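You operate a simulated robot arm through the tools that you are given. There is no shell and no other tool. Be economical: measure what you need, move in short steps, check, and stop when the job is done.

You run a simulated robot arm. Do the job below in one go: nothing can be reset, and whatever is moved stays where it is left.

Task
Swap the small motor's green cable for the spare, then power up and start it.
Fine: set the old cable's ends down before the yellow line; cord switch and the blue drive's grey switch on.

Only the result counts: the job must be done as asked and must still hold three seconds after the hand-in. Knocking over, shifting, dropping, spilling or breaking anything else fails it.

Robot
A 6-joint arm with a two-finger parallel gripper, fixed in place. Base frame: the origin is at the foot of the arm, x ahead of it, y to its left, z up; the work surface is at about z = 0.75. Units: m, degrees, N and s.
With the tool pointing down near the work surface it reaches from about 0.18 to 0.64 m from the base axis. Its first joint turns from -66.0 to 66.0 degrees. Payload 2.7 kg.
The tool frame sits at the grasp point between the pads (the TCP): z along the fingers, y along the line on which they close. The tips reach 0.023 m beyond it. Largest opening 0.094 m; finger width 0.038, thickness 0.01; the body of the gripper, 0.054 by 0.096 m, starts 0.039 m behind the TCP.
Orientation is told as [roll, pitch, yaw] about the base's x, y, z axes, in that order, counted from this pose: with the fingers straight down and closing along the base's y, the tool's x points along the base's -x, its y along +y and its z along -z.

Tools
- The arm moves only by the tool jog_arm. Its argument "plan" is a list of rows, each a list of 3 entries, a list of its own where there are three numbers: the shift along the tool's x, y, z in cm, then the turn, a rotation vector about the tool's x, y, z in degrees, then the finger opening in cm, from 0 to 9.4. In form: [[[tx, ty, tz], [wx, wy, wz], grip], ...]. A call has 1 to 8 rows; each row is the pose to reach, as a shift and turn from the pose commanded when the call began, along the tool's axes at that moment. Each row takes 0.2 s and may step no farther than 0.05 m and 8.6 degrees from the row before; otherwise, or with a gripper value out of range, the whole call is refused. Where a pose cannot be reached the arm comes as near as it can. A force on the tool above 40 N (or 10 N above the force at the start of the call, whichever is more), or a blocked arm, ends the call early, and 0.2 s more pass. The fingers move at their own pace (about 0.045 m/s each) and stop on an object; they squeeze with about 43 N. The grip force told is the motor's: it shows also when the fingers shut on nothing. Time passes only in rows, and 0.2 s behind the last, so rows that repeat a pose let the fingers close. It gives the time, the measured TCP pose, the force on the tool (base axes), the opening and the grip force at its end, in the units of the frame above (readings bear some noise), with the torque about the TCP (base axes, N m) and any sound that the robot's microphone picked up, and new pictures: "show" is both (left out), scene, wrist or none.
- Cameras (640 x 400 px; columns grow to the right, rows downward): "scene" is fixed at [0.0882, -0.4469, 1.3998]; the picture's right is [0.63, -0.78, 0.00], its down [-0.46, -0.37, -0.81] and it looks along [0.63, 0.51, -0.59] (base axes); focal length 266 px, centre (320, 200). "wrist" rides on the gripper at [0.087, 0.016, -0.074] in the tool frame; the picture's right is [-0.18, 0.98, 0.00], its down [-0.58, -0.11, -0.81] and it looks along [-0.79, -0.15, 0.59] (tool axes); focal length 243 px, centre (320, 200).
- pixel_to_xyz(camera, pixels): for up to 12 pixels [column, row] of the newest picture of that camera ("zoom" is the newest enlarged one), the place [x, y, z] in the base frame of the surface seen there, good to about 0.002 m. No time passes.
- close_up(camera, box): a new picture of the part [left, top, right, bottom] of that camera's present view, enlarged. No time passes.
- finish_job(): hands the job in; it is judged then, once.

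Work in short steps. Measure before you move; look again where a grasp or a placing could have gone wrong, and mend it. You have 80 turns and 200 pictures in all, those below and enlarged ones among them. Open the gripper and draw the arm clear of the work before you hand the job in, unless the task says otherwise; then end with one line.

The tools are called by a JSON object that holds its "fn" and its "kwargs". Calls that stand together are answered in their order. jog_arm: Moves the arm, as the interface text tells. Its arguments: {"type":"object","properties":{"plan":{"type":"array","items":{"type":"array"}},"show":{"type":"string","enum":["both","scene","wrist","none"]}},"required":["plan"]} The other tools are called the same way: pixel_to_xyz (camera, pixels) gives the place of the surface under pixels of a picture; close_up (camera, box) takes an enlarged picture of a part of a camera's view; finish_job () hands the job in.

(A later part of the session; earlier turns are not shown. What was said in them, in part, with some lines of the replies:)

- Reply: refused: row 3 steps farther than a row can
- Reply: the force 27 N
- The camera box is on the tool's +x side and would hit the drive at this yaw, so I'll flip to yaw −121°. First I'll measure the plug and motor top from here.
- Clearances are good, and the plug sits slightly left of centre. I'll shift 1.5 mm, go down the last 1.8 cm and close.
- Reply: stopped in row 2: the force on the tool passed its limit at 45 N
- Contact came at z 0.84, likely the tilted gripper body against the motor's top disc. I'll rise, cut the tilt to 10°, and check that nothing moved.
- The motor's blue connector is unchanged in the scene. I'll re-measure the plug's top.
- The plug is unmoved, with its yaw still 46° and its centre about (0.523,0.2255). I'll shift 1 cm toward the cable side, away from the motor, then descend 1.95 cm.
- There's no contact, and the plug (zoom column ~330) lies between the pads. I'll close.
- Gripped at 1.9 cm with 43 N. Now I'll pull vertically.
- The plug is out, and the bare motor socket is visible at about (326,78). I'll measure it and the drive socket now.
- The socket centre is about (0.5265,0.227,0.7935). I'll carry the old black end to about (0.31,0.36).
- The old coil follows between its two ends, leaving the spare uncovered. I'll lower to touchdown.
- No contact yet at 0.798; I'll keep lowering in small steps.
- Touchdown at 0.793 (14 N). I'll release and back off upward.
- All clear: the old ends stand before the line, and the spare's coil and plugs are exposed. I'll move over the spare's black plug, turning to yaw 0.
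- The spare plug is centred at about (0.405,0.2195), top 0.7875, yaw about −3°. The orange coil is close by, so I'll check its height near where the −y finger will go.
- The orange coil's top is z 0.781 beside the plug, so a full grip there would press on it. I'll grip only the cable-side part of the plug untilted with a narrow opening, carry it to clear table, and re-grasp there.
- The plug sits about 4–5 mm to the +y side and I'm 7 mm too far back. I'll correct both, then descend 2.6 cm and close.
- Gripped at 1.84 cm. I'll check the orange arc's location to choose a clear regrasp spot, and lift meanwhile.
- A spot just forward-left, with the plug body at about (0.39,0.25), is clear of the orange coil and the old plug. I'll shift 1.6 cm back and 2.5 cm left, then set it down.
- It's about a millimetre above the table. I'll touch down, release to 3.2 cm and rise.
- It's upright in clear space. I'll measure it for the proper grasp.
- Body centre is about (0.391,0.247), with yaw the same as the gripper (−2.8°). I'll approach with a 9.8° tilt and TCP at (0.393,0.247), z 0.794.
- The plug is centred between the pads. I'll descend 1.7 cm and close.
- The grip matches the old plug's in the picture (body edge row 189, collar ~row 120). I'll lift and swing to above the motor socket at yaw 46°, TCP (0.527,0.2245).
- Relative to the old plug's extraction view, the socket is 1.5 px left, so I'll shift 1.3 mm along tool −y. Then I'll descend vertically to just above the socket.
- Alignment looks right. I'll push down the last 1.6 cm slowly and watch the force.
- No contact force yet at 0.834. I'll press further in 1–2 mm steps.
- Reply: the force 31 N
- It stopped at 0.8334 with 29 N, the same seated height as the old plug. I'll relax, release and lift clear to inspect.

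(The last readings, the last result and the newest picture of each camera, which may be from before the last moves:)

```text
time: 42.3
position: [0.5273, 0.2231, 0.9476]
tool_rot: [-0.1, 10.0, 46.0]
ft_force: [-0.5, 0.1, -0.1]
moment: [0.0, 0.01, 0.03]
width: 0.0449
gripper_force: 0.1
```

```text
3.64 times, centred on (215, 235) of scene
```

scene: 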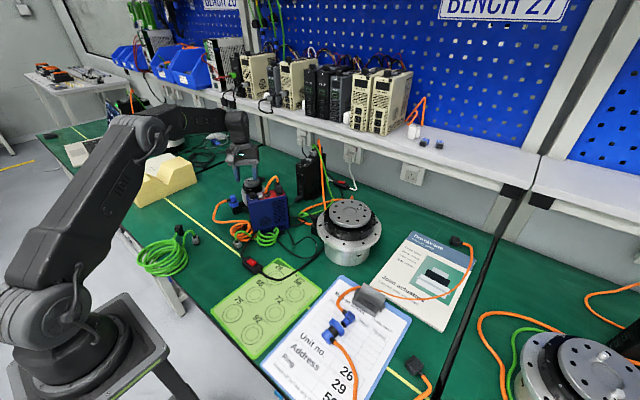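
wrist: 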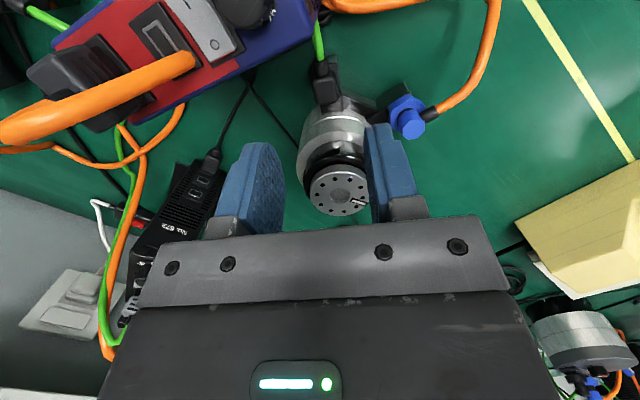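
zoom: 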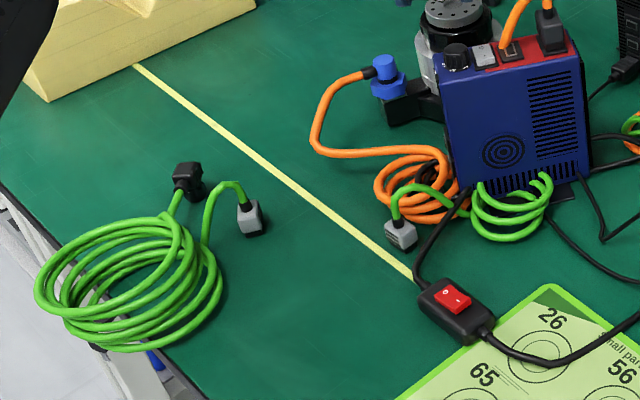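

The spare's black plug looks seated exactly like the old one. I'll verify its top height, then rise and move over the spare's grey plug at about (0.395,0.16) with yaw 0.

{"fn": "pixel_to_xyz", "kwargs": {"camera": "wrist", "pixels": [[325, 80], [325, 95], [327, 100], [323, 70]]}}

{"fn": "jog_arm", "kwargs": {"plan": [[[0.85, 0, -4.9], [0, 0, 0], 4.5], [[3.6, 1.1, -4.4], [-1.3, 0, 7.55], 5], [[6.4, 2.2, -3.9], [-2.6, 0, 15.1], 5], [[9.2, 3.3, -3.5], [-3.9, 0, 22.65], 5], [[12, 4.4, -3], [-5.2, 0, 30.2], 5], [[14.69, 5.47, -2.51], [-6.5, 0, 37.75], 5], [[14.69, 5.47, -2.51], [-7.8, 0, 45.3], 5]], "show": "none"}}

{"fn": "jog_arm", "kwargs": {"plan": [[[0, 0, 0], [0, -5, 0], 5], [[0, 0, 3], [0, -10, 0], 5], [[0, 0, 6], [0, -10, 0], 5]], "show": "wrist"}}

{"fn": "close_up", "kwargs": {"camera": "wrist", "box": [250, 30, 410, 150]}}

```text
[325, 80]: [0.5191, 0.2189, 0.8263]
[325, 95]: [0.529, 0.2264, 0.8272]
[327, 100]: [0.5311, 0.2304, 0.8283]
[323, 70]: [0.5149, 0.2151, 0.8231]
```

```text
time: 43.9
position: [0.3895, 0.1605, 0.9976]
tool_rot: [-0.2, 9.8, -0.1]
ft_force: [1.1, 0.9, 0.0]
moment: [-0.04, -0.03, 0.0]
width: 0.05
gripper_force: 0.1
```

```text
time: 44.7
position: [0.3791, 0.1635, 0.9382]
tool_rot: [0.0, -0.4, -0.1]
ft_force: [0.6, -0.5, 0.0]
moment: [0.01, -0.03, -0.02]
width: 0.0498
gripper_force: 0.0
```

wrist: 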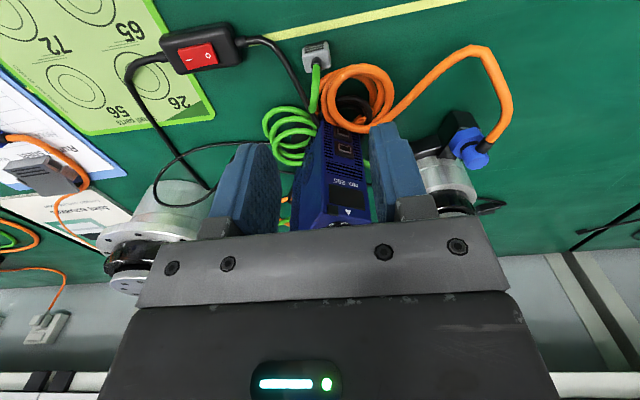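

```text
3.33 times, centred on (330, 90) of wrist
```

zoom: 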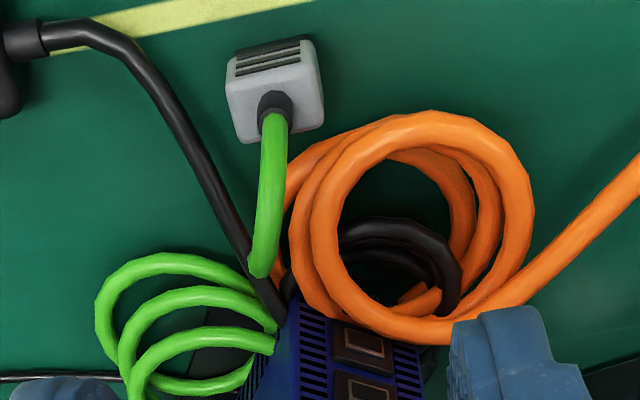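

The motor plug's top is z 0.8265–0.828, so it's seated. Now I'll measure the grey plug.

{"fn": "pixel_to_xyz", "kwargs": {"camera": "zoom", "pixels": [[234, 90], [240, 130], [312, 75], [318, 115], [240, 78], [300, 62], [262, 132], [300, 128], [276, 105], [270, 85], [310, 150], [300, 200]]}}

{"fn": "close_up", "kwargs": {"camera": "scene", "box": [215, 215, 275, 260]}}

```text
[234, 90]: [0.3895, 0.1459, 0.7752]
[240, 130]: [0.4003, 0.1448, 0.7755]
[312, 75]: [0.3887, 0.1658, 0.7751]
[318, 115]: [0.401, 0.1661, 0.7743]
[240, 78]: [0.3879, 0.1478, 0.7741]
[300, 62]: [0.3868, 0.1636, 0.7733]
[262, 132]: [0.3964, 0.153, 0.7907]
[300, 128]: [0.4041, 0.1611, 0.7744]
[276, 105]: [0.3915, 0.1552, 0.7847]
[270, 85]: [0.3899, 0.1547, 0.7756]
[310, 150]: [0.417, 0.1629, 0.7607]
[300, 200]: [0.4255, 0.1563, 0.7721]
```

```text
8.89 times, centred on (245, 238) of scene
```

zoom: 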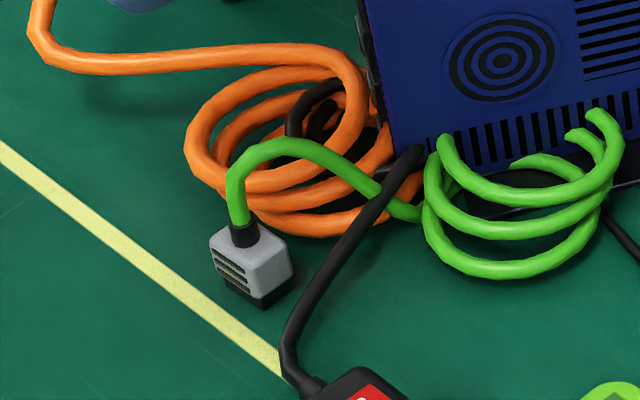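

The grey plug is about (0.3955,0.156), top 0.775, yaw about 0. I'll check how close the orange coil's edge comes to the +y finger's path.

{"fn": "pixel_to_xyz", "kwargs": {"camera": "wrist", "pixels": [[336, 71], [340, 69], [345, 68], [350, 66], [330, 75], [324, 81], [345, 72], [338, 76]]}}

```text
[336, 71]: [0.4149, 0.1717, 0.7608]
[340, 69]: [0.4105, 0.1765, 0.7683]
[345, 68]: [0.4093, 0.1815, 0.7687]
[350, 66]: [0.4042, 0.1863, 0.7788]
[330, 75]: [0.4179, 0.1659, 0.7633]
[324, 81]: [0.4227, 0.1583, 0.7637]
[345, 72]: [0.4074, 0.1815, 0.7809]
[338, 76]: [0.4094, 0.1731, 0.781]
```

The orange edge is at x ≥0.405 near y 0.18. I'll use TCP (0.3875,0.156), 8 mm short of the plug's centre, with a 3.5 cm opening, stopping first at z 0.80.

{"fn": "jog_arm", "kwargs": {"plan": [[[-0.4, -0.4, 4], [0, 0, 0], 4], [[-0.84, -0.78, 8], [0, 0, 0], 3.5], [[-0.84, -0.78, 12], [0, 0, 0], 3.5], [[-0.84, -0.78, 13.5], [0, 0, 0], 3.5]], "show": "wrist"}}

{"fn": "close_up", "kwargs": {"camera": "wrist", "box": [240, 80, 400, 200]}}

```text
time: 45.7
position: [0.3891, 0.1534, 0.8029]
tool_rot: [-0.3, -0.4, 0.0]
ft_force: [-0.5, -0.4, 0.4]
moment: [0.01, 0.01, 0.02]
width: 0.035
gripper_force: 0.1
```

wrist: 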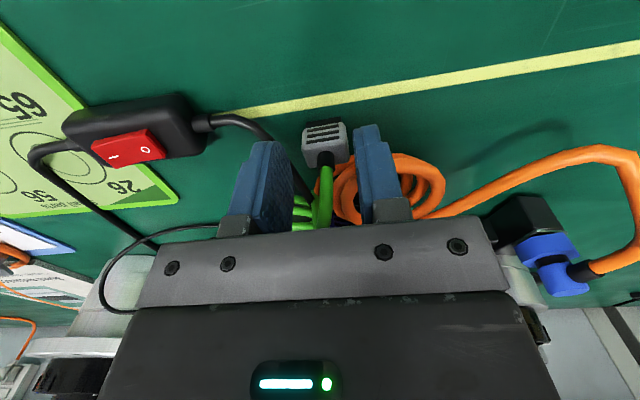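

```text
3.33 times, centred on (320, 140) of wrist
```

zoom: 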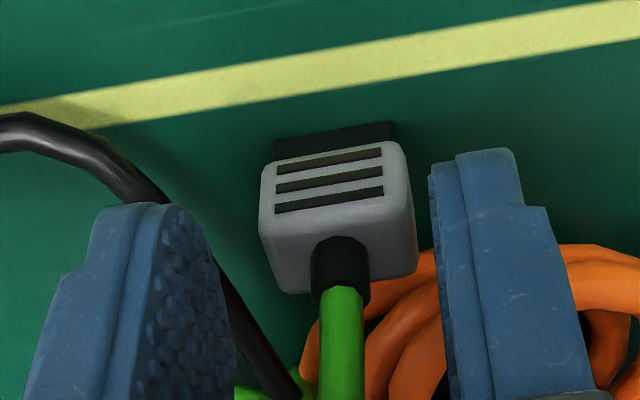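

Centred, with yaw matching the ribs. I'll descend 2 cm and close, watching the force.

{"fn": "jog_arm", "kwargs": {"plan": [[[0, 0, 1], [0, 0, 0], 3.5], [[0, 0, 2], [0, 0, 0], 3.5], [[0, 0, 2], [0, 0, 0], 2.5], [[0, 0, 2], [0, 0, 0], 1.5], [[0, 0, 2], [0, 0, 0], 1.5]], "show": "wrist"}}

{"fn": "close_up", "kwargs": {"camera": "wrist", "box": [240, 80, 400, 200]}}

```text
time: 46.9
position: [0.3896, 0.1525, 0.7831]
tool_rot: [-0.3, -0.4, 0.0]
ft_force: [1.2, -0.7, -0.4]
moment: [0.03, -0.04, -0.02]
width: 0.0245
gripper_force: 42.7
```

wrist: 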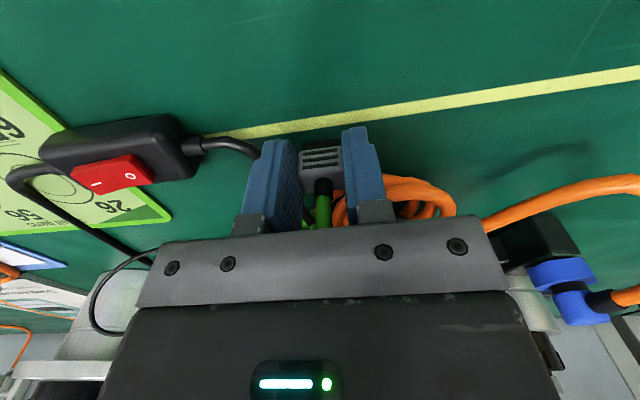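

```text
3.33 times, centred on (320, 140) of wrist
```

zoom: 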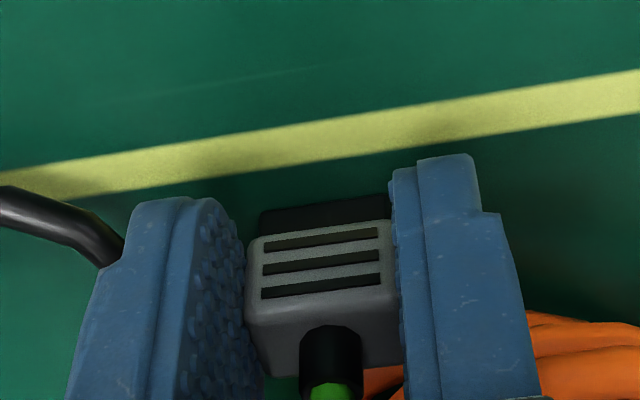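

Gripped at 2.45 cm, with the plug 7 mm further along the pads than the old one was. I'll lift and carry it to above the drive socket at yaw −31°, TCP (0.528,0.137).

{"fn": "jog_arm", "kwargs": {"plan": [[[0, 0, -4.5], [0, 0, 0], 1.5], [[0, 0, -9], [0, 0, 0], 1.5], [[0, 0, -13.5], [0, 0, 0], 1.5], [[0, 0, -18], [0, 0, 8], 1.5], [[-2, -0.2, -22], [0, 0, 16], 1.5], [[-6, -0.7, -22.7], [0, 0, 24], 1.5], [[-10, -1.1, -22.7], [0, 0, 31], 1.5], [[-13.84, -1.52, -22.7], [0, 0, 31], 1.5]], "show": "both"}}

{"fn": "close_up", "kwargs": {"camera": "wrist", "box": [260, 30, 380, 120]}}

{"fn": "close_up", "kwargs": {"camera": "scene", "box": [230, 150, 320, 220]}}

```text
time: 48.7
position: [0.53, 0.1389, 1.0148]
tool_rot: [-0.1, -0.2, -31.2]
ft_force: [0.8, 0.2, -1.2]
moment: [-0.03, 0.03, 0.03]
width: 0.0246
gripper_force: 43.1
```

scene: 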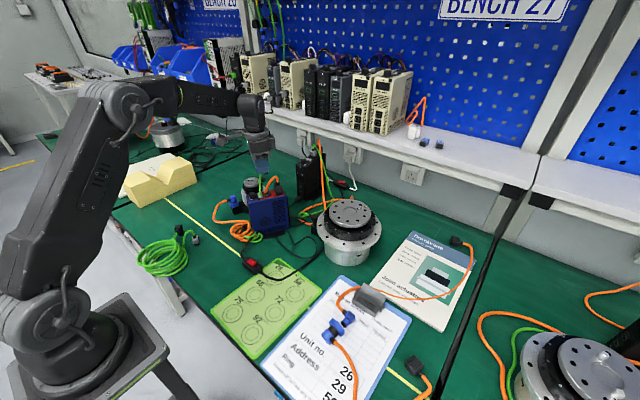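
wrist: 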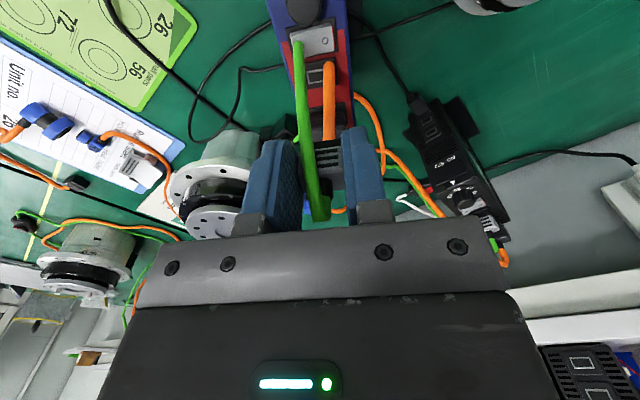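

```text
4.44 times, centred on (320, 75) of wrist
```

zoom: 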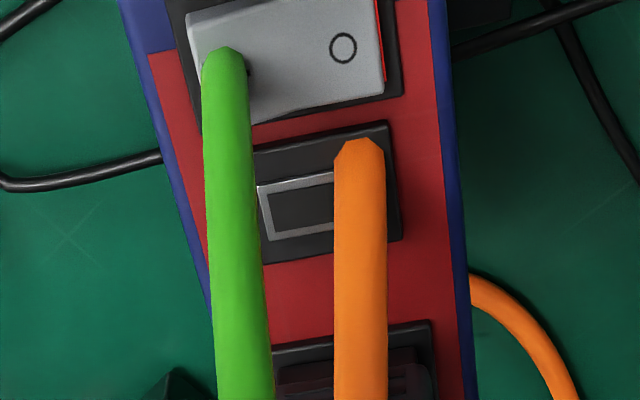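

```text
5.71 times, centred on (275, 185) of scene
```

zoom: 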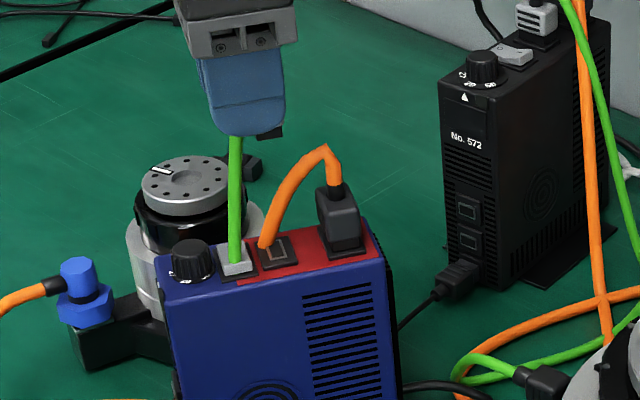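

The drive socket plate is visible at zoom (255–400, 125–265) and parallel to the gripper. I'll measure its corners.

{"fn": "pixel_to_xyz", "kwargs": {"camera": "zoom", "pixels": [[262, 160], [382, 132], [393, 230], [270, 255], [263, 190], [268, 235], [300, 245], [300, 165], [290, 208], [390, 160]]}}

{"fn": "close_up", "kwargs": {"camera": "wrist", "box": [250, 110, 390, 220]}}

```text
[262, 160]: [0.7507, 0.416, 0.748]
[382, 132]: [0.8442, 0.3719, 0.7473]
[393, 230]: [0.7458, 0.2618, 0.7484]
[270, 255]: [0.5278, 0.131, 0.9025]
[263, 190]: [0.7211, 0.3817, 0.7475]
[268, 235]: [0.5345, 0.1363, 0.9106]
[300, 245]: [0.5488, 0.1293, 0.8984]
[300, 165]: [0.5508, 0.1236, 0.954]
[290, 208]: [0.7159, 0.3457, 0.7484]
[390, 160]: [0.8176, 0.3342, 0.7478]
```

```text
3.64 times, centred on (320, 165) of wrist
```

zoom: 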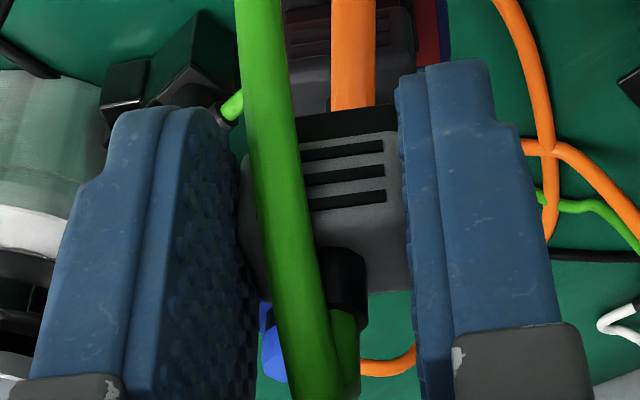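

That used the scene zoom; I'll redo it with wrist pixels.

{"fn": "pixel_to_xyz", "kwargs": {"camera": "wrist", "pixels": [[306, 65], [335, 59], [337, 83], [308, 88], [308, 71], [309, 81], [320, 86], [318, 63], [316, 75], [338, 70]]}}

```text
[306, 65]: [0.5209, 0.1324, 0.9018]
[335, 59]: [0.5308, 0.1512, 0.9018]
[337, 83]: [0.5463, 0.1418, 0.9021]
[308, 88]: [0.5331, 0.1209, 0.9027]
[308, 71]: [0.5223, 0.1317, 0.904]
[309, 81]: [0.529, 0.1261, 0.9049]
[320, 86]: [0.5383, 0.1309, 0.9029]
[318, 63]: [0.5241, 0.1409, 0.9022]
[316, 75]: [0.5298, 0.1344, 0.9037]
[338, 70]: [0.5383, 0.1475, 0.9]
```

The socket centre is about (0.5328,0.1366,0.903). Now I'll measure the held plug's faces so I can compute its offset from the TCP.

{"fn": "pixel_to_xyz", "kwargs": {"camera": "wrist", "pixels": [[335, 147], [335, 152], [335, 158], [335, 168], [339, 175], [340, 182], [341, 187], [327, 184], [330, 187], [325, 178], [338, 143], [325, 143]]}}

```text
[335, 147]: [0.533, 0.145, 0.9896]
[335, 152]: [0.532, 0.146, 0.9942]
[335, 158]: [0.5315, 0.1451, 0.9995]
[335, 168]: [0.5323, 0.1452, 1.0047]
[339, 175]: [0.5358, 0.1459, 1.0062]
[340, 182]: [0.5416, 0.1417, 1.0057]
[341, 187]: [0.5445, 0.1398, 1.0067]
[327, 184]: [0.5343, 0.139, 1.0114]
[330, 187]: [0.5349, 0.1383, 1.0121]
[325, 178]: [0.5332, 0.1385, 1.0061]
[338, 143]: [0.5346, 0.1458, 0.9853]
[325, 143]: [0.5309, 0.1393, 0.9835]
```

The held plug's centre is about 9 mm beyond the TCP along the drive axis, so the TCP target is (0.5255,0.139). I'll correct and descend to just above the socket.

{"fn": "jog_arm", "kwargs": {"plan": [[[0.39, -0.2, 0], [0, 0, 0], 1.5], [[0.39, -0.2, 3], [0, 0, 0], 1.5], [[0.39, -0.2, 6], [0, 0, 0], 1.5]], "show": "wrist"}}

{"fn": "close_up", "kwargs": {"camera": "wrist", "box": [250, 90, 390, 200]}}

{"fn": "close_up", "kwargs": {"camera": "scene", "box": [245, 160, 305, 205]}}

```text
time: 49.5
position: [0.5222, 0.1396, 0.9511]
tool_rot: [0.0, -0.3, -30.9]
ft_force: [0.3, -0.4, -0.1]
moment: [0.04, 0.03, -0.02]
width: 0.0245
gripper_force: 43.0
```

wrist: 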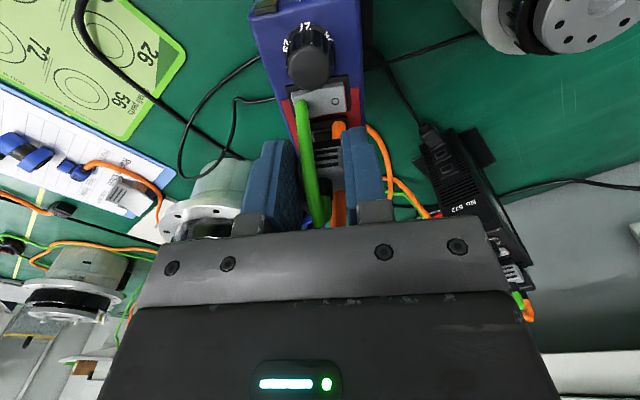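

```text
3.64 times, centred on (320, 145) of wrist
```

zoom: 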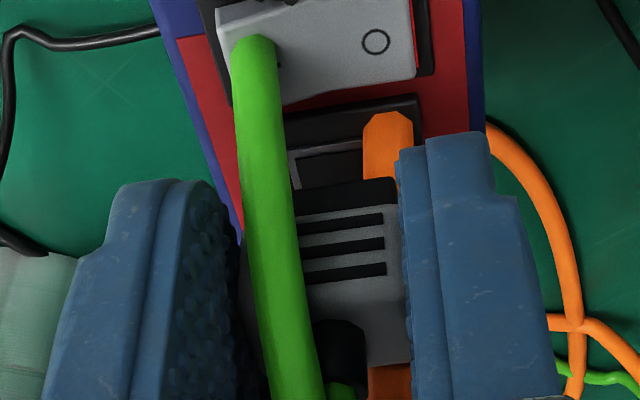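

```text
8.89 times, centred on (275, 182) of scene
```

zoom: 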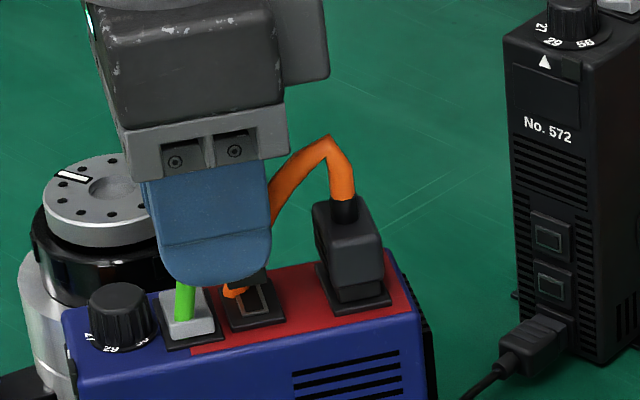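

The reading is slightly off what I expected, so I'll repeat the pose to average out the noise.

{"fn": "jog_arm", "kwargs": {"plan": [[[0, 0, 0], [0, 0, 0], 1.5]], "show": "none"}}

{"fn": "jog_arm", "kwargs": {"plan": [[[0, 0, 0], [0, 0, 0], 1.5]], "show": "none"}}

{"fn": "jog_arm", "kwargs": {"plan": [[[0, 0, 0], [0, 0, 0], 1.5]], "show": "none"}}

{"fn": "pixel_to_xyz", "kwargs": {"camera": "wrist", "pixels": [[335, 145], [335, 152], [335, 158], [338, 170], [342, 180], [328, 182], [331, 184], [326, 143], [340, 188], [330, 163], [340, 120], [311, 135]]}}

```text
time: 49.9
position: [0.5224, 0.1391, 0.9512]
tool_rot: [0.0, -0.3, -30.9]
ft_force: [-0.6, 0.3, -0.4]
moment: [-0.01, 0.0, -0.02]
width: 0.0245
gripper_force: 43.6
```

```text
time: 50.3
position: [0.5216, 0.1391, 0.9521]
tool_rot: [0.0, -0.3, -30.9]
ft_force: [-0.3, 0.1, -0.2]
moment: [0.0, -0.01, 0.02]
width: 0.0244
gripper_force: 42.6
```

```text
time: 50.7
position: [0.522, 0.1388, 0.9522]
tool_rot: [-0.1, -0.3, -31.0]
ft_force: [0.6, -1.0, 0.1]
moment: [0.01, 0.0, 0.03]
width: 0.0244
gripper_force: 42.5
```

```text
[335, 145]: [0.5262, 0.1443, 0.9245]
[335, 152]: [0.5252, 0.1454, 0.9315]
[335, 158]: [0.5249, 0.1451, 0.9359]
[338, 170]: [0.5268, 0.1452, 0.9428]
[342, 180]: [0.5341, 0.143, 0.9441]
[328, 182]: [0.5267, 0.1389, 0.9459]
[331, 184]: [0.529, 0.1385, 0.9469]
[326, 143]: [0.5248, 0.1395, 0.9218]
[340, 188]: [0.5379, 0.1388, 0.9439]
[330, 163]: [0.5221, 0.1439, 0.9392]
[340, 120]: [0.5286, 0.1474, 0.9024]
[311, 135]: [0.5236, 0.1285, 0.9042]
```

The averaged TCP is (0.5221,0.1391), which is 2.4 mm short along the drive axis and 1.7 mm short across it. I'll correct and lower slowly into the socket.

{"fn": "jog_arm", "kwargs": {"plan": [[[-0.24, 0.17, 0], [0, 0, 0], 1.5], [[-0.24, 0.17, 0.5], [0, 0, 0], 1.5], [[-0.24, 0.17, 0.8], [0, 0, 0], 1.5], [[-0.24, 0.17, 1.1], [0, 0, 0], 1.5]], "show": "wrist"}}

{"fn": "close_up", "kwargs": {"camera": "wrist", "box": [250, 90, 390, 200]}}

{"fn": "close_up", "kwargs": {"camera": "scene", "box": [245, 160, 305, 205]}}

```text
time: 51.7
position: [0.5259, 0.1391, 0.9416]
tool_rot: [-0.1, -0.3, -31.0]
ft_force: [-0.2, 1.0, 0.2]
moment: [-0.03, -0.02, -0.03]
width: 0.0244
gripper_force: 42.9
```

wrist: 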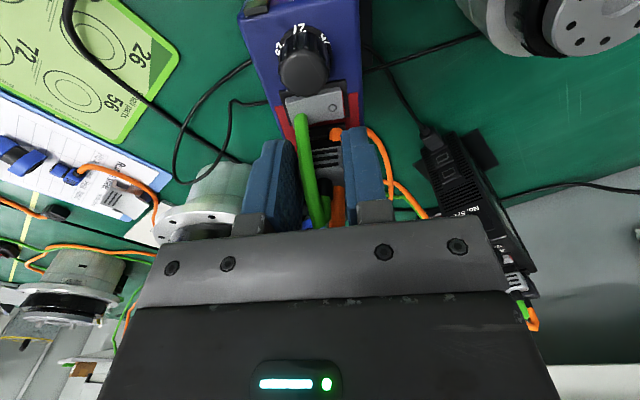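

```text
3.64 times, centred on (320, 145) of wrist
```

zoom: 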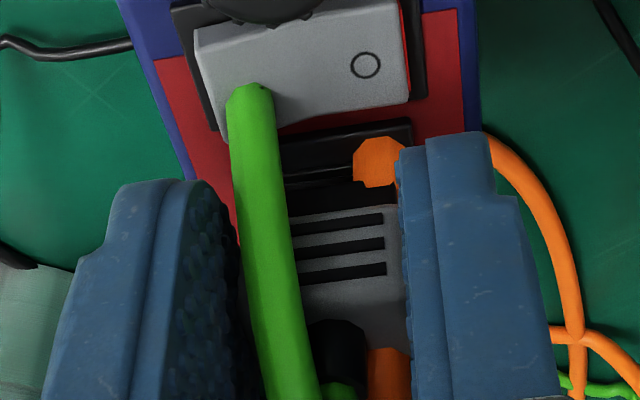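

```text
8.89 times, centred on (275, 182) of scene
```

zoom: 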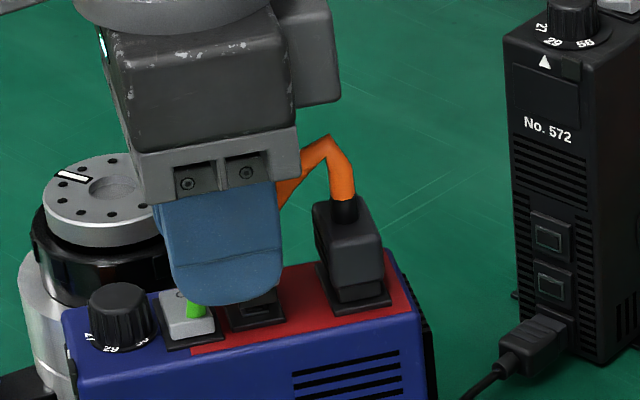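

It looks aligned over the plate. I'll push on in 1–2 mm steps.

{"fn": "jog_arm", "kwargs": {"plan": [[[0, 0, 0.2], [0, 0, 0], 1.5], [[0, 0, 0.4], [0, 0, 0], 1.5], [[0, 0, 0.55], [0, 0, 0], 1.5], [[0, 0, 0.7], [0, 0, 0], 1.5]], "show": "none"}}

```text
time: 52.7
position: [0.5272, 0.1382, 0.9355]
tool_rot: [0.0, -0.4, -31.1]
ft_force: [-6.2, -1.8, 16.9]
moment: [-0.07, 0.27, -0.07]
width: 0.0246
gripper_force: 43.0
```

It's at 0.9355 with 17 N, matching the old seated height. I'll press 2 mm more to confirm it bottoms out.

{"fn": "jog_arm", "kwargs": {"plan": [[[0, 0, 0.1], [0, 0, 0], 1.5], [[0, 0, 0.2], [0, 0, 0], 1.5]], "show": "none"}}

```text
time: 53.3
position: [0.5265, 0.1385, 0.9345]
tool_rot: [0.2, -0.5, -31.1]
ft_force: [-9.5, -3.2, 29.0]
moment: [-0.24, 0.01, -0.08]
width: 0.0246
gripper_force: 42.7
```

It's firmly bottomed at 0.9345 with 29 N. I'll relax, release and lift away to inspect.

{"fn": "jog_arm", "kwargs": {"plan": [[[0, 0, -0.25], [0, 0, 0], 1.5], [[0, 0, -0.25], [0, 0, 0], 3], [[0, 0, -0.25], [0, 0, 0], 4.5], [[0, 0, -0.25], [0, 0, 0], 5], [[0, 0, -3], [0, 0, 0], 5], [[0, 0, -7.5], [0, 0, 0], 5], [[4, 0, -9], [0, 0, 0], 5], [[8, 0, -9], [0, 0, 0], 5]], "show": "both"}}

{"fn": "close_up", "kwargs": {"camera": "wrist", "box": [250, 60, 400, 200]}}

{"fn": "close_up", "kwargs": {"camera": "scene", "box": [245, 165, 305, 210]}}

```text
time: 55.1
position: [0.4554, 0.1796, 1.0212]
tool_rot: [-0.1, -0.3, -31.0]
ft_force: [-0.3, 0.8, 0.2]
moment: [-0.02, -0.02, 0.0]
width: 0.0503
gripper_force: 0.1
```

scene: 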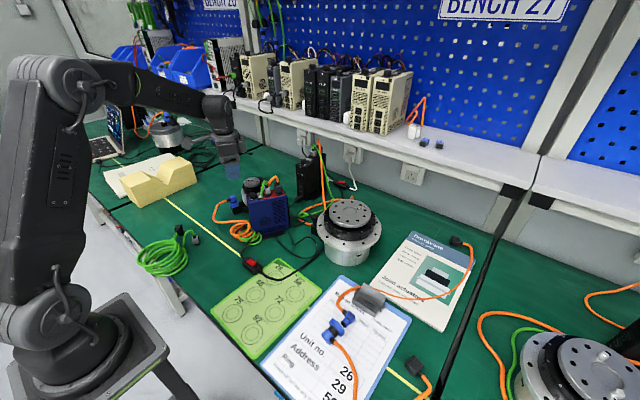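
wrist: 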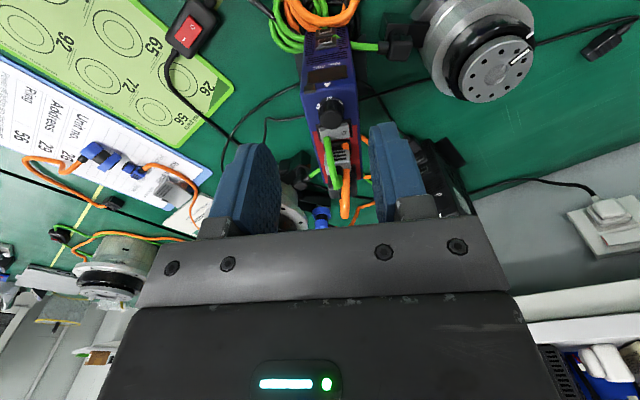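

```text
2.86 times, centred on (325, 130) of wrist
```

zoom: 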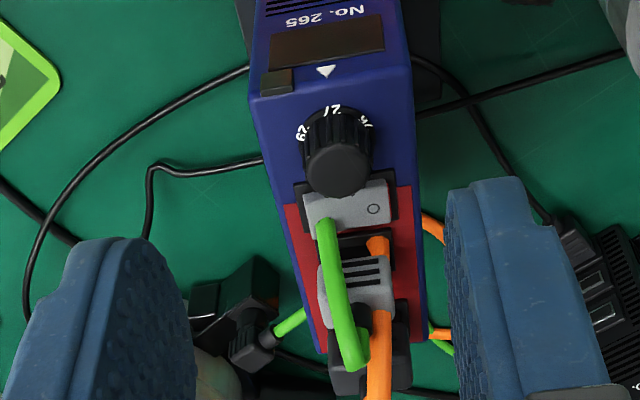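

```text
8.89 times, centred on (275, 188) of scene
```

zoom: 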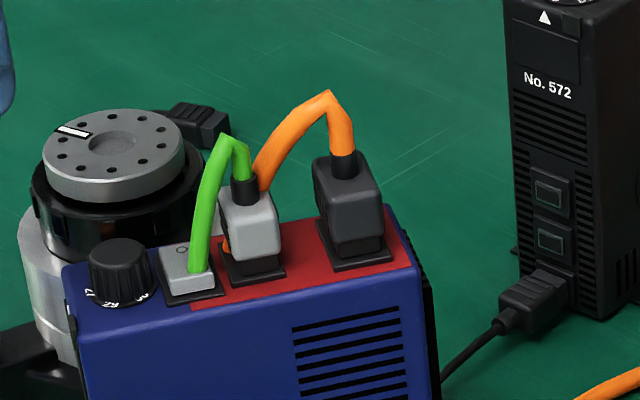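

The spare is seated in both sockets. Next is the cord switch at about (0.37,0.037); I'll move near it at yaw 0 with closed fingers and measure the rocker.

{"fn": "jog_arm", "kwargs": {"plan": [[[0.8, -4, 0.5], [0, 0, -7.75], 3], [[1.6, -8, 1], [0, 0, -15.5], 1], [[2.4, -12, 2], [0, 0, -23.25], 0], [[3, -16, 4], [0, 0, -31], 0], [[3.6, -17.3, 7], [0, 0, -31], 0]], "show": "wrist"}}

{"fn": "close_up", "kwargs": {"camera": "wrist", "box": [230, 20, 370, 120]}}

```text
time: 56.3
position: [0.3381, 0.0492, 0.9521]
tool_rot: [-0.2, -0.2, 0.1]
ft_force: [0.3, 0.4, 0.4]
moment: [-0.02, 0.02, -0.02]
width: 0.0
gripper_force: 42.1
```

wrist: 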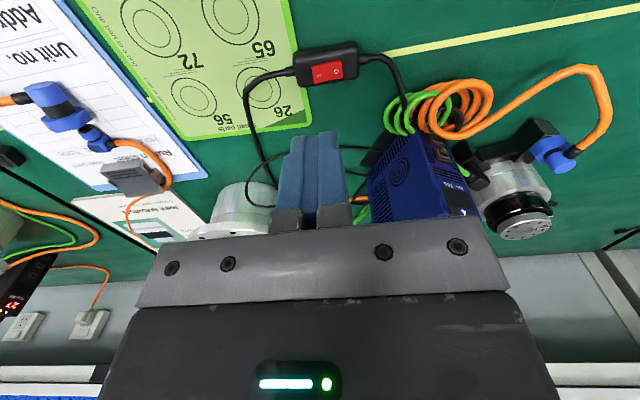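

```text
4.00 times, centred on (300, 70) of wrist
```

zoom: 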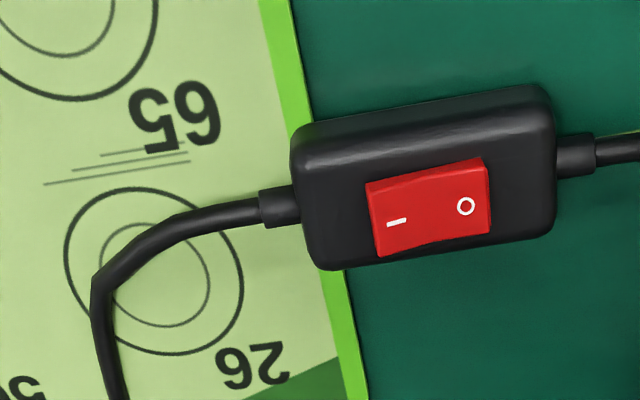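

{"fn": "pixel_to_xyz", "kwargs": {"camera": "zoom", "pixels": [[380, 222], [396, 221], [415, 218], [430, 215], [445, 210], [465, 206], [480, 200], [396, 195], [396, 245], [465, 175], [340, 200], [520, 180]]}}

{"fn": "close_up", "kwargs": {"camera": "scene", "box": [235, 250, 275, 280]}}

```text
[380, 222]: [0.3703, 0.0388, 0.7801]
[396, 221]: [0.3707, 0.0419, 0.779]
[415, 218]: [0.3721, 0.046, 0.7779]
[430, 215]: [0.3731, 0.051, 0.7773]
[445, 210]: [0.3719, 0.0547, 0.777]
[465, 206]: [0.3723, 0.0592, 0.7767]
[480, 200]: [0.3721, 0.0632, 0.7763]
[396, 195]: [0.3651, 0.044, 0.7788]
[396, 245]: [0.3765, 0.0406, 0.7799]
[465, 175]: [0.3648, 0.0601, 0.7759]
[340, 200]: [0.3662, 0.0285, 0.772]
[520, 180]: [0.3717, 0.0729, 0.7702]
```

```text
13.33 times, centred on (255, 265) of scene
```

zoom: 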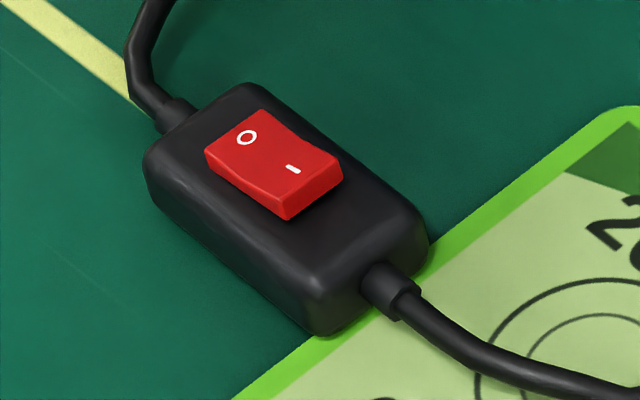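

The I end (y≈0.039) stands at 0.780 and the O end at 0.776, so it is off. I'll bring the closed fingertips over the I end at (0.371,0.037) and hover.

{"fn": "jog_arm", "kwargs": {"plan": [[[-3.3, -1.2, 2], [0, 0, 0], 0], [[-3.3, -1.2, 6], [0, 0, 0], 0], [[-3.3, -1.2, 10], [0, 0, 0], 0], [[-3.3, -1.2, 13.7], [0, 0, 0], 0]], "show": "wrist"}}

{"fn": "close_up", "kwargs": {"camera": "wrist", "box": [250, 90, 390, 190]}}

{"fn": "close_up", "kwargs": {"camera": "scene", "box": [225, 235, 285, 285]}}

```text
time: 57.3
position: [0.3722, 0.0381, 0.8147]
tool_rot: [-0.2, -0.2, -0.1]
ft_force: [-0.3, -0.1, -1.2]
moment: [0.01, 0.01, 0.01]
width: 0.0001
gripper_force: 42.5
```

wrist: 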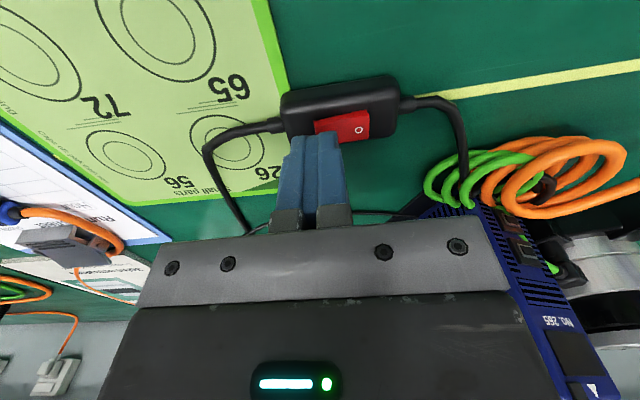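

```text
4.00 times, centred on (320, 140) of wrist
```

zoom: 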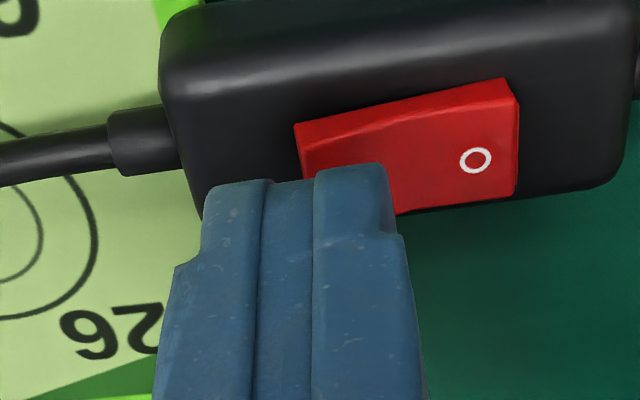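

```text
8.00 times, centred on (255, 260) of scene
```

zoom: 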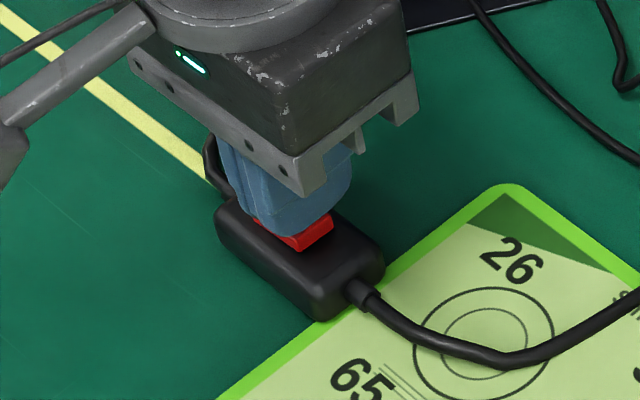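

The fingertips are over the I half. I'll press down in steps to TCP z ≈0.798, watching force and sound.

{"fn": "jog_arm", "kwargs": {"plan": [[[0, 0, 0.8], [0, 0, 0], 0], [[0, 0, 1.1], [0, 0, 0], 0], [[0, 0, 1.3], [0, 0, 0], 0], [[0, 0, 1.5], [0, 0, 0], 0], [[0, 0, 1.65], [0, 0, 0], 0], [[0, 0, 1.75], [0, 0, 0], 0]], "show": "none"}}

```text
time: 58.5
position: [0.3714, 0.0387, 0.8016]
tool_rot: [-0.2, -0.3, 0.1]
ft_force: [-4.9, -0.3, 14.7]
moment: [0.11, 0.1, 0.01]
width: 0.0
gripper_force: 41.8
stopped in row 5: the force on the tool passed its limit at 45 N (the readings are from after the stop); the commanded pose is now the measured one
```

The press reached the force limit. I'll lift off to check the rocker.

{"fn": "jog_arm", "kwargs": {"plan": [[[0, 0, -2], [0, 0, 0], 0], [[1.5, 0, -6], [0, 0, 0], 0], [[3.3, 1, -10], [0, 0, 0], 0], [[3.3, 1, -14], [0, 0, 0], 0]], "show": "wrist"}}

{"fn": "close_up", "kwargs": {"camera": "scene", "box": [235, 250, 275, 280]}}

{"fn": "close_up", "kwargs": {"camera": "wrist", "box": [230, 20, 370, 120]}}

{"fn": "pixel_to_xyz", "kwargs": {"camera": "zoom", "pixels": [[380, 222], [396, 221], [415, 218], [430, 215], [445, 210], [465, 206], [480, 200], [340, 200], [520, 180]]}}

{"fn": "close_up", "kwargs": {"camera": "wrist", "box": [360, 120, 500, 220]}}

```text
time: 59.5
position: [0.3383, 0.0486, 0.9397]
tool_rot: [-0.1, -0.2, 0.0]
ft_force: [-0.4, 0.0, 0.2]
moment: [-0.01, -0.05, 0.0]
width: 0.0002
gripper_force: 42.6
```

wrist: 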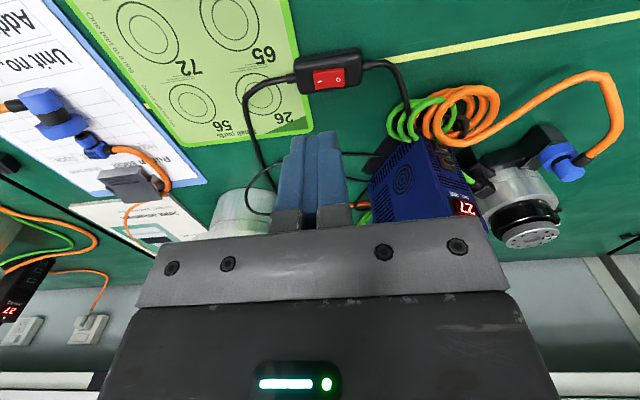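

```text
13.33 times, centred on (255, 265) of scene
```

zoom: 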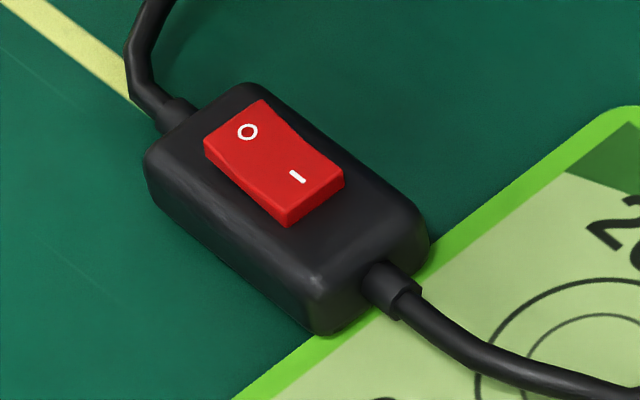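

```text
4.00 times, centred on (300, 70) of wrist
```

zoom: 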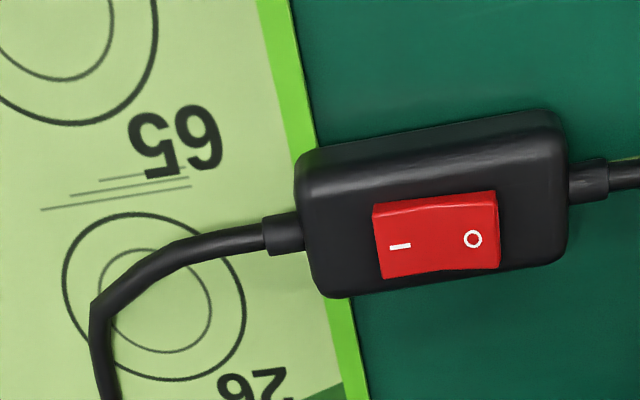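

```text
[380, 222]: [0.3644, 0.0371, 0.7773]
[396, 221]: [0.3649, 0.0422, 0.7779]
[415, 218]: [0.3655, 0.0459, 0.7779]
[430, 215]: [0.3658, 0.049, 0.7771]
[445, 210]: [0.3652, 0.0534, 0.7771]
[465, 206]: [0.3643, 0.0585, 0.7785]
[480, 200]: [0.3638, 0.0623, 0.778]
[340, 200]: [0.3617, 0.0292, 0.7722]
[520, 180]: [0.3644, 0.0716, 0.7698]
```

```text
4.00 times, centred on (430, 170) of wrist
```

zoom: 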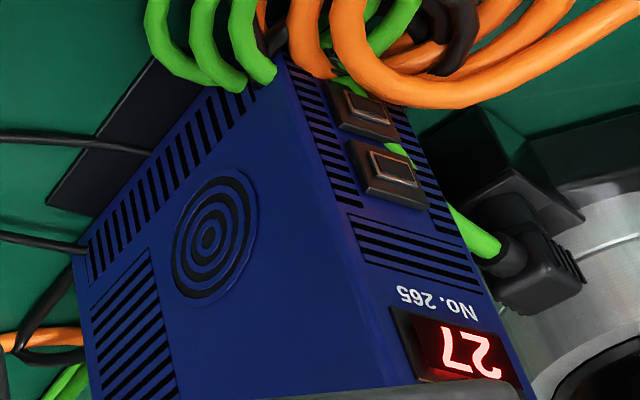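

The drive's display is lit ("27"), so the cord switch is on. Next is the grey rocker's I end, at about (0.507,0.136,0.909). I'll rise and go above it at yaw 59° with closed fingers.

{"fn": "jog_arm", "kwargs": {"plan": [[[0, 0, -4.5], [0, 0, -8.4], 0], [[-2, 1, -9], [0, 0, -16.8], 0], [[-5, 2.4, -9], [0, 0, -25.2], 0], [[-8, 3.8, -9], [0, 0, -33.6], 0], [[-11, 5.2, -9], [0, 0, -42], 0], [[-14, 6.6, -9], [0, 0, -50.4], 0], [[-16.3, 8, -9], [0, 0, -59], 0]], "show": "both"}}

{"fn": "close_up", "kwargs": {"camera": "wrist", "box": [250, 20, 390, 160]}}

{"fn": "close_up", "kwargs": {"camera": "scene", "box": [245, 150, 305, 205]}}

```text
refused: row 2 steps farther than a row can; nothing moved
```

```text
2.86 times, centred on (320, 90) of wrist
```

zoom: 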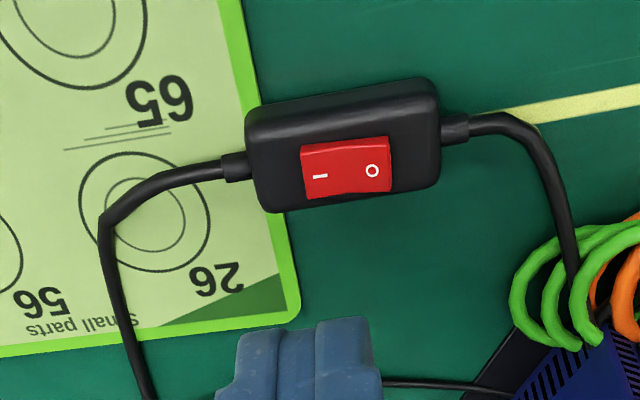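

```text
7.27 times, centred on (275, 178) of scene
```

zoom: 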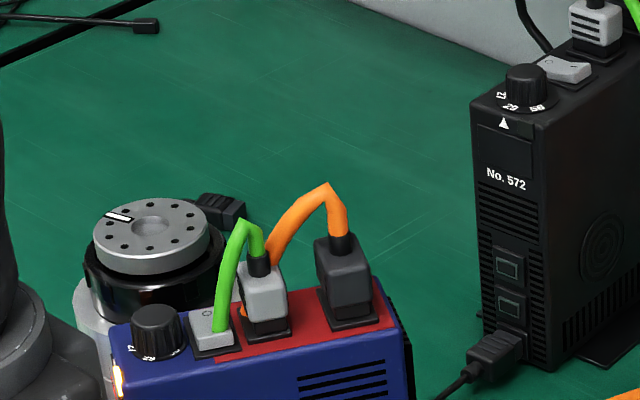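

One row's step was over 5 cm; I'll resend it with a smaller step.

{"fn": "jog_arm", "kwargs": {"plan": [[[0, 0, -4.5], [0, 0, -8.4], 0], [[-1.5, 0.7, -8.5], [0, 0, -16.8], 0], [[-4.5, 2.1, -9], [0, 0, -25.2], 0], [[-7.5, 3.6, -9], [0, 0, -33.6], 0], [[-10.5, 5, -9], [0, 0, -42], 0], [[-13.5, 6.5, -9], [0, 0, -50.4], 0], [[-16.3, 8, -9], [0, 0, -59], 0]], "show": "both"}}

{"fn": "close_up", "kwargs": {"camera": "wrist", "box": [250, 0, 410, 130]}}

```text
time: 61.1
position: [0.5009, 0.1299, 1.0334]
tool_rot: [-0.3, 0.1, 59.2]
ft_force: [0.2, 0.2, -0.4]
moment: [0.01, -0.01, -0.01]
width: 0.0
gripper_force: 42.3
```

scene: 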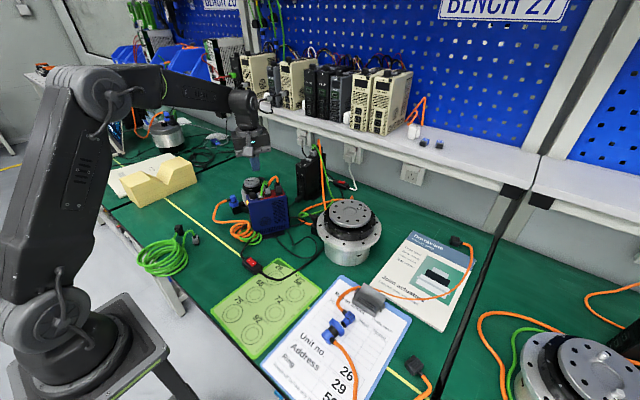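
wrist: 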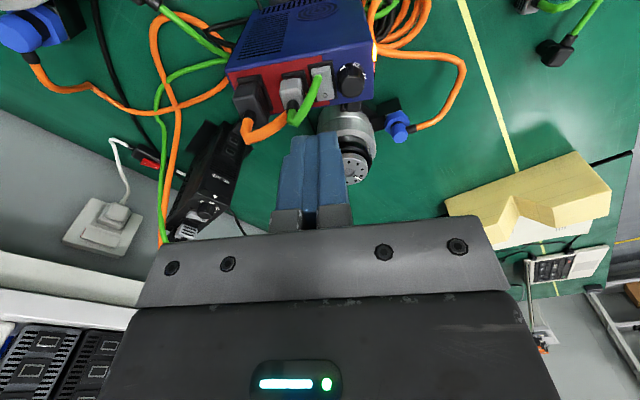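

```text
3.08 times, centred on (330, 65) of wrist
```

zoom: 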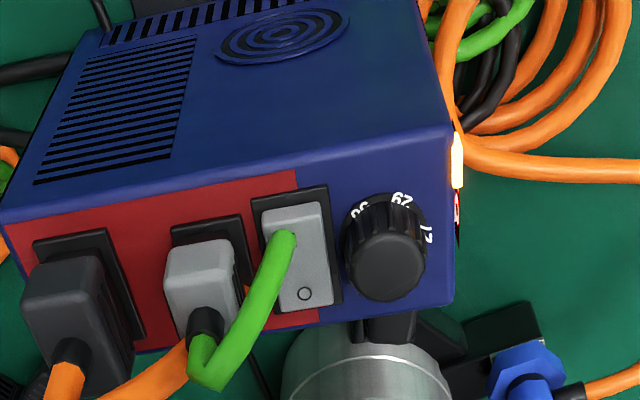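

The rocker is at zoom (265–332, 203–312) with its I end at the top. I'll measure it along with the knob and the plug's edge.

{"fn": "pixel_to_xyz", "kwargs": {"camera": "zoom", "pixels": [[272, 217], [293, 212], [315, 209], [300, 225], [310, 260], [305, 292], [283, 302], [325, 290], [360, 230], [380, 260], [350, 265], [235, 255]]}}

```text
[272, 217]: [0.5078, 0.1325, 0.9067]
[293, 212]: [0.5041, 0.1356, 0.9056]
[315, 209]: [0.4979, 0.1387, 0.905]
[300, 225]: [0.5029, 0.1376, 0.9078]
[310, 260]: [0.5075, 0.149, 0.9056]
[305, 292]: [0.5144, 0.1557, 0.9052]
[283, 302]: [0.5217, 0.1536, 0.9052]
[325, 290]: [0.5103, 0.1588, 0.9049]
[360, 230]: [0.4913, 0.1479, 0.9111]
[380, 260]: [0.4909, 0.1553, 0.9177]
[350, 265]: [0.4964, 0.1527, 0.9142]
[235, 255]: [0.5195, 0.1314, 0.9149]
```

The rocker's I edge is at v≈0.375 and the fingertip footprint fits between the knob and the plug. I'll descend to hover at z 0.942 and check.

{"fn": "jog_arm", "kwargs": {"plan": [[[0.13, 0, 4], [0, 0, 0], 0], [[0.13, 0, 7.5], [0, 0, 0], 0], [[0.13, 0, 9.1], [0, 0, 0], 0]], "show": "wrist"}}

{"fn": "close_up", "kwargs": {"camera": "wrist", "box": [250, 80, 390, 190]}}

{"fn": "close_up", "kwargs": {"camera": "scene", "box": [245, 160, 305, 205]}}

```text
time: 61.9
position: [0.4993, 0.1279, 0.9413]
tool_rot: [-0.3, 0.0, 59.1]
ft_force: [0.8, 0.5, -0.9]
moment: [0.03, 0.02, 0.0]
width: 0.0
gripper_force: 42.7
```

wrist: 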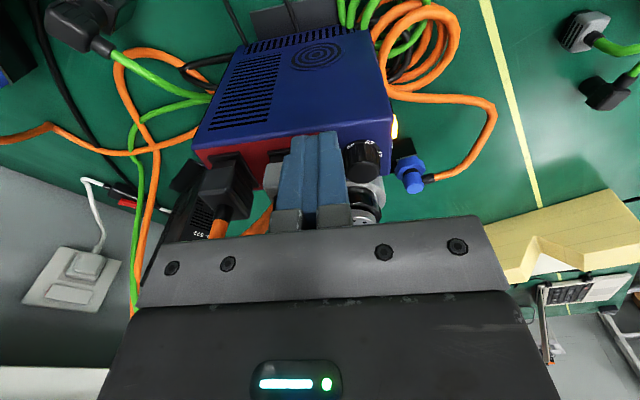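

```text
3.64 times, centred on (320, 135) of wrist
```

zoom: 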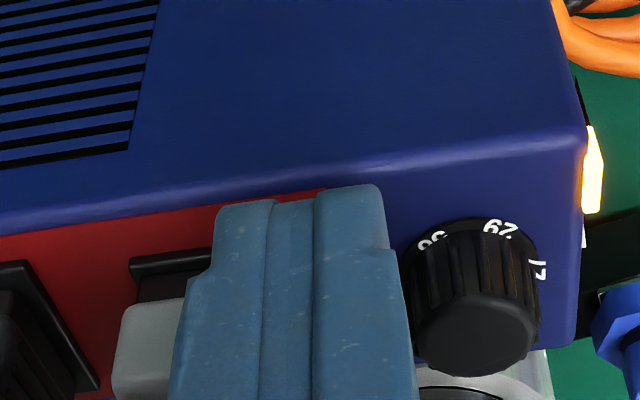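

```text
8.89 times, centred on (275, 182) of scene
```

zoom: 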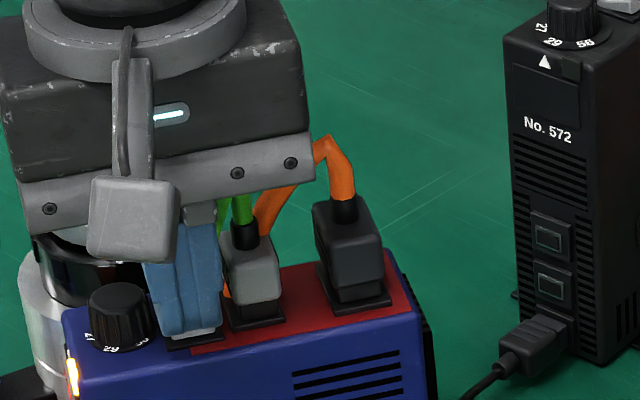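

The fingertips sit over the I half, clear of the knob and the plug. I'll press down slowly.

{"fn": "jog_arm", "kwargs": {"plan": [[[0, 0, 0.7], [0, 0, 0], 0], [[0, 0, 1.0], [0, 0, 0], 0], [[0, 0, 1.15], [0, 0, 0], 0], [[0, 0, 1.3], [0, 0, 0], 0], [[0, 0, 1.45], [0, 0, 0], 0], [[0, 0, 1.6], [0, 0, 0], 0]], "show": "none"}}

```text
time: 63.1
position: [0.5025, 0.1284, 0.9297]
tool_rot: [-0.7, -0.4, 59.1]
ft_force: [-0.6, -0.4, 3.0]
moment: [0.06, 0.0, 0.01]
width: 0.0002
gripper_force: 42.1
stopped in row 6: the force on the tool passed its limit at 43 N (the readings are from after the stop); the commanded pose is now the measured one
5 turns are left
```

Only a few turns are left, so I'll lift clear and check the rocker and the motor.

{"fn": "jog_arm", "kwargs": {"plan": [[[0, 0, -4], [0, 0, 0], 0], [[0, 0, -8.5], [0, 0, 0], 2], [[-2, 3, -11], [0, 0, 0], 4], [[-2, 7, -13], [0, 0, 0], 5], [[-2, 11, -13], [0, 0, 0], 5]], "show": "both"}}

{"fn": "close_up", "kwargs": {"camera": "scene", "box": [235, 165, 305, 215]}}

```text
time: 64.3
position: [0.4151, 0.2019, 1.0591]
tool_rot: [-0.6, -0.3, 59.1]
ft_force: [0.1, -0.4, 0.8]
moment: [0.01, -0.04, -0.01]
width: 0.0499
gripper_force: 0.0
```

scene: 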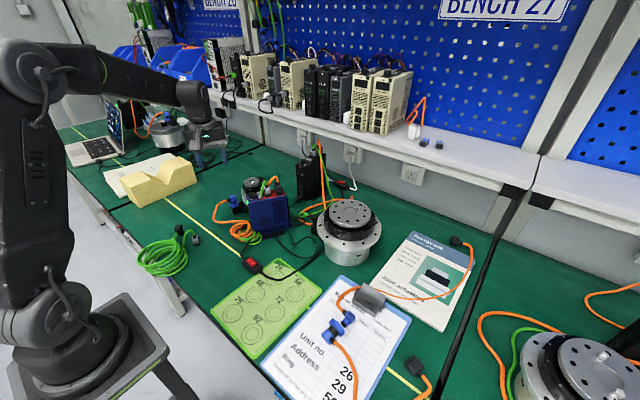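
wrist: 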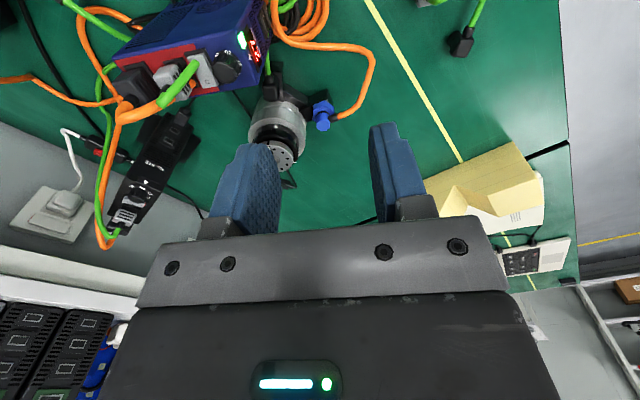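

```text
8.00 times, centred on (270, 190) of scene
4 turns are left
```

zoom: 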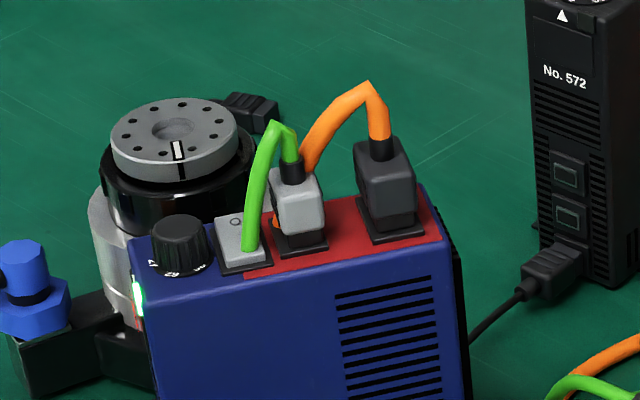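

The motor's dial mark has moved, so it is turning, and the drive's lamp went from amber to green. The old ends stand before the yellow line, the gripper is open and the arm is clear, so I'm handing in.

{"fn": "finish_job", "kwargs": {}}

```text
The job is handed in.
```

The small motor now has the spare green cable plugged in at both ends, both switches are on, and it is running; the old cable's ends are set down before the yellow line.
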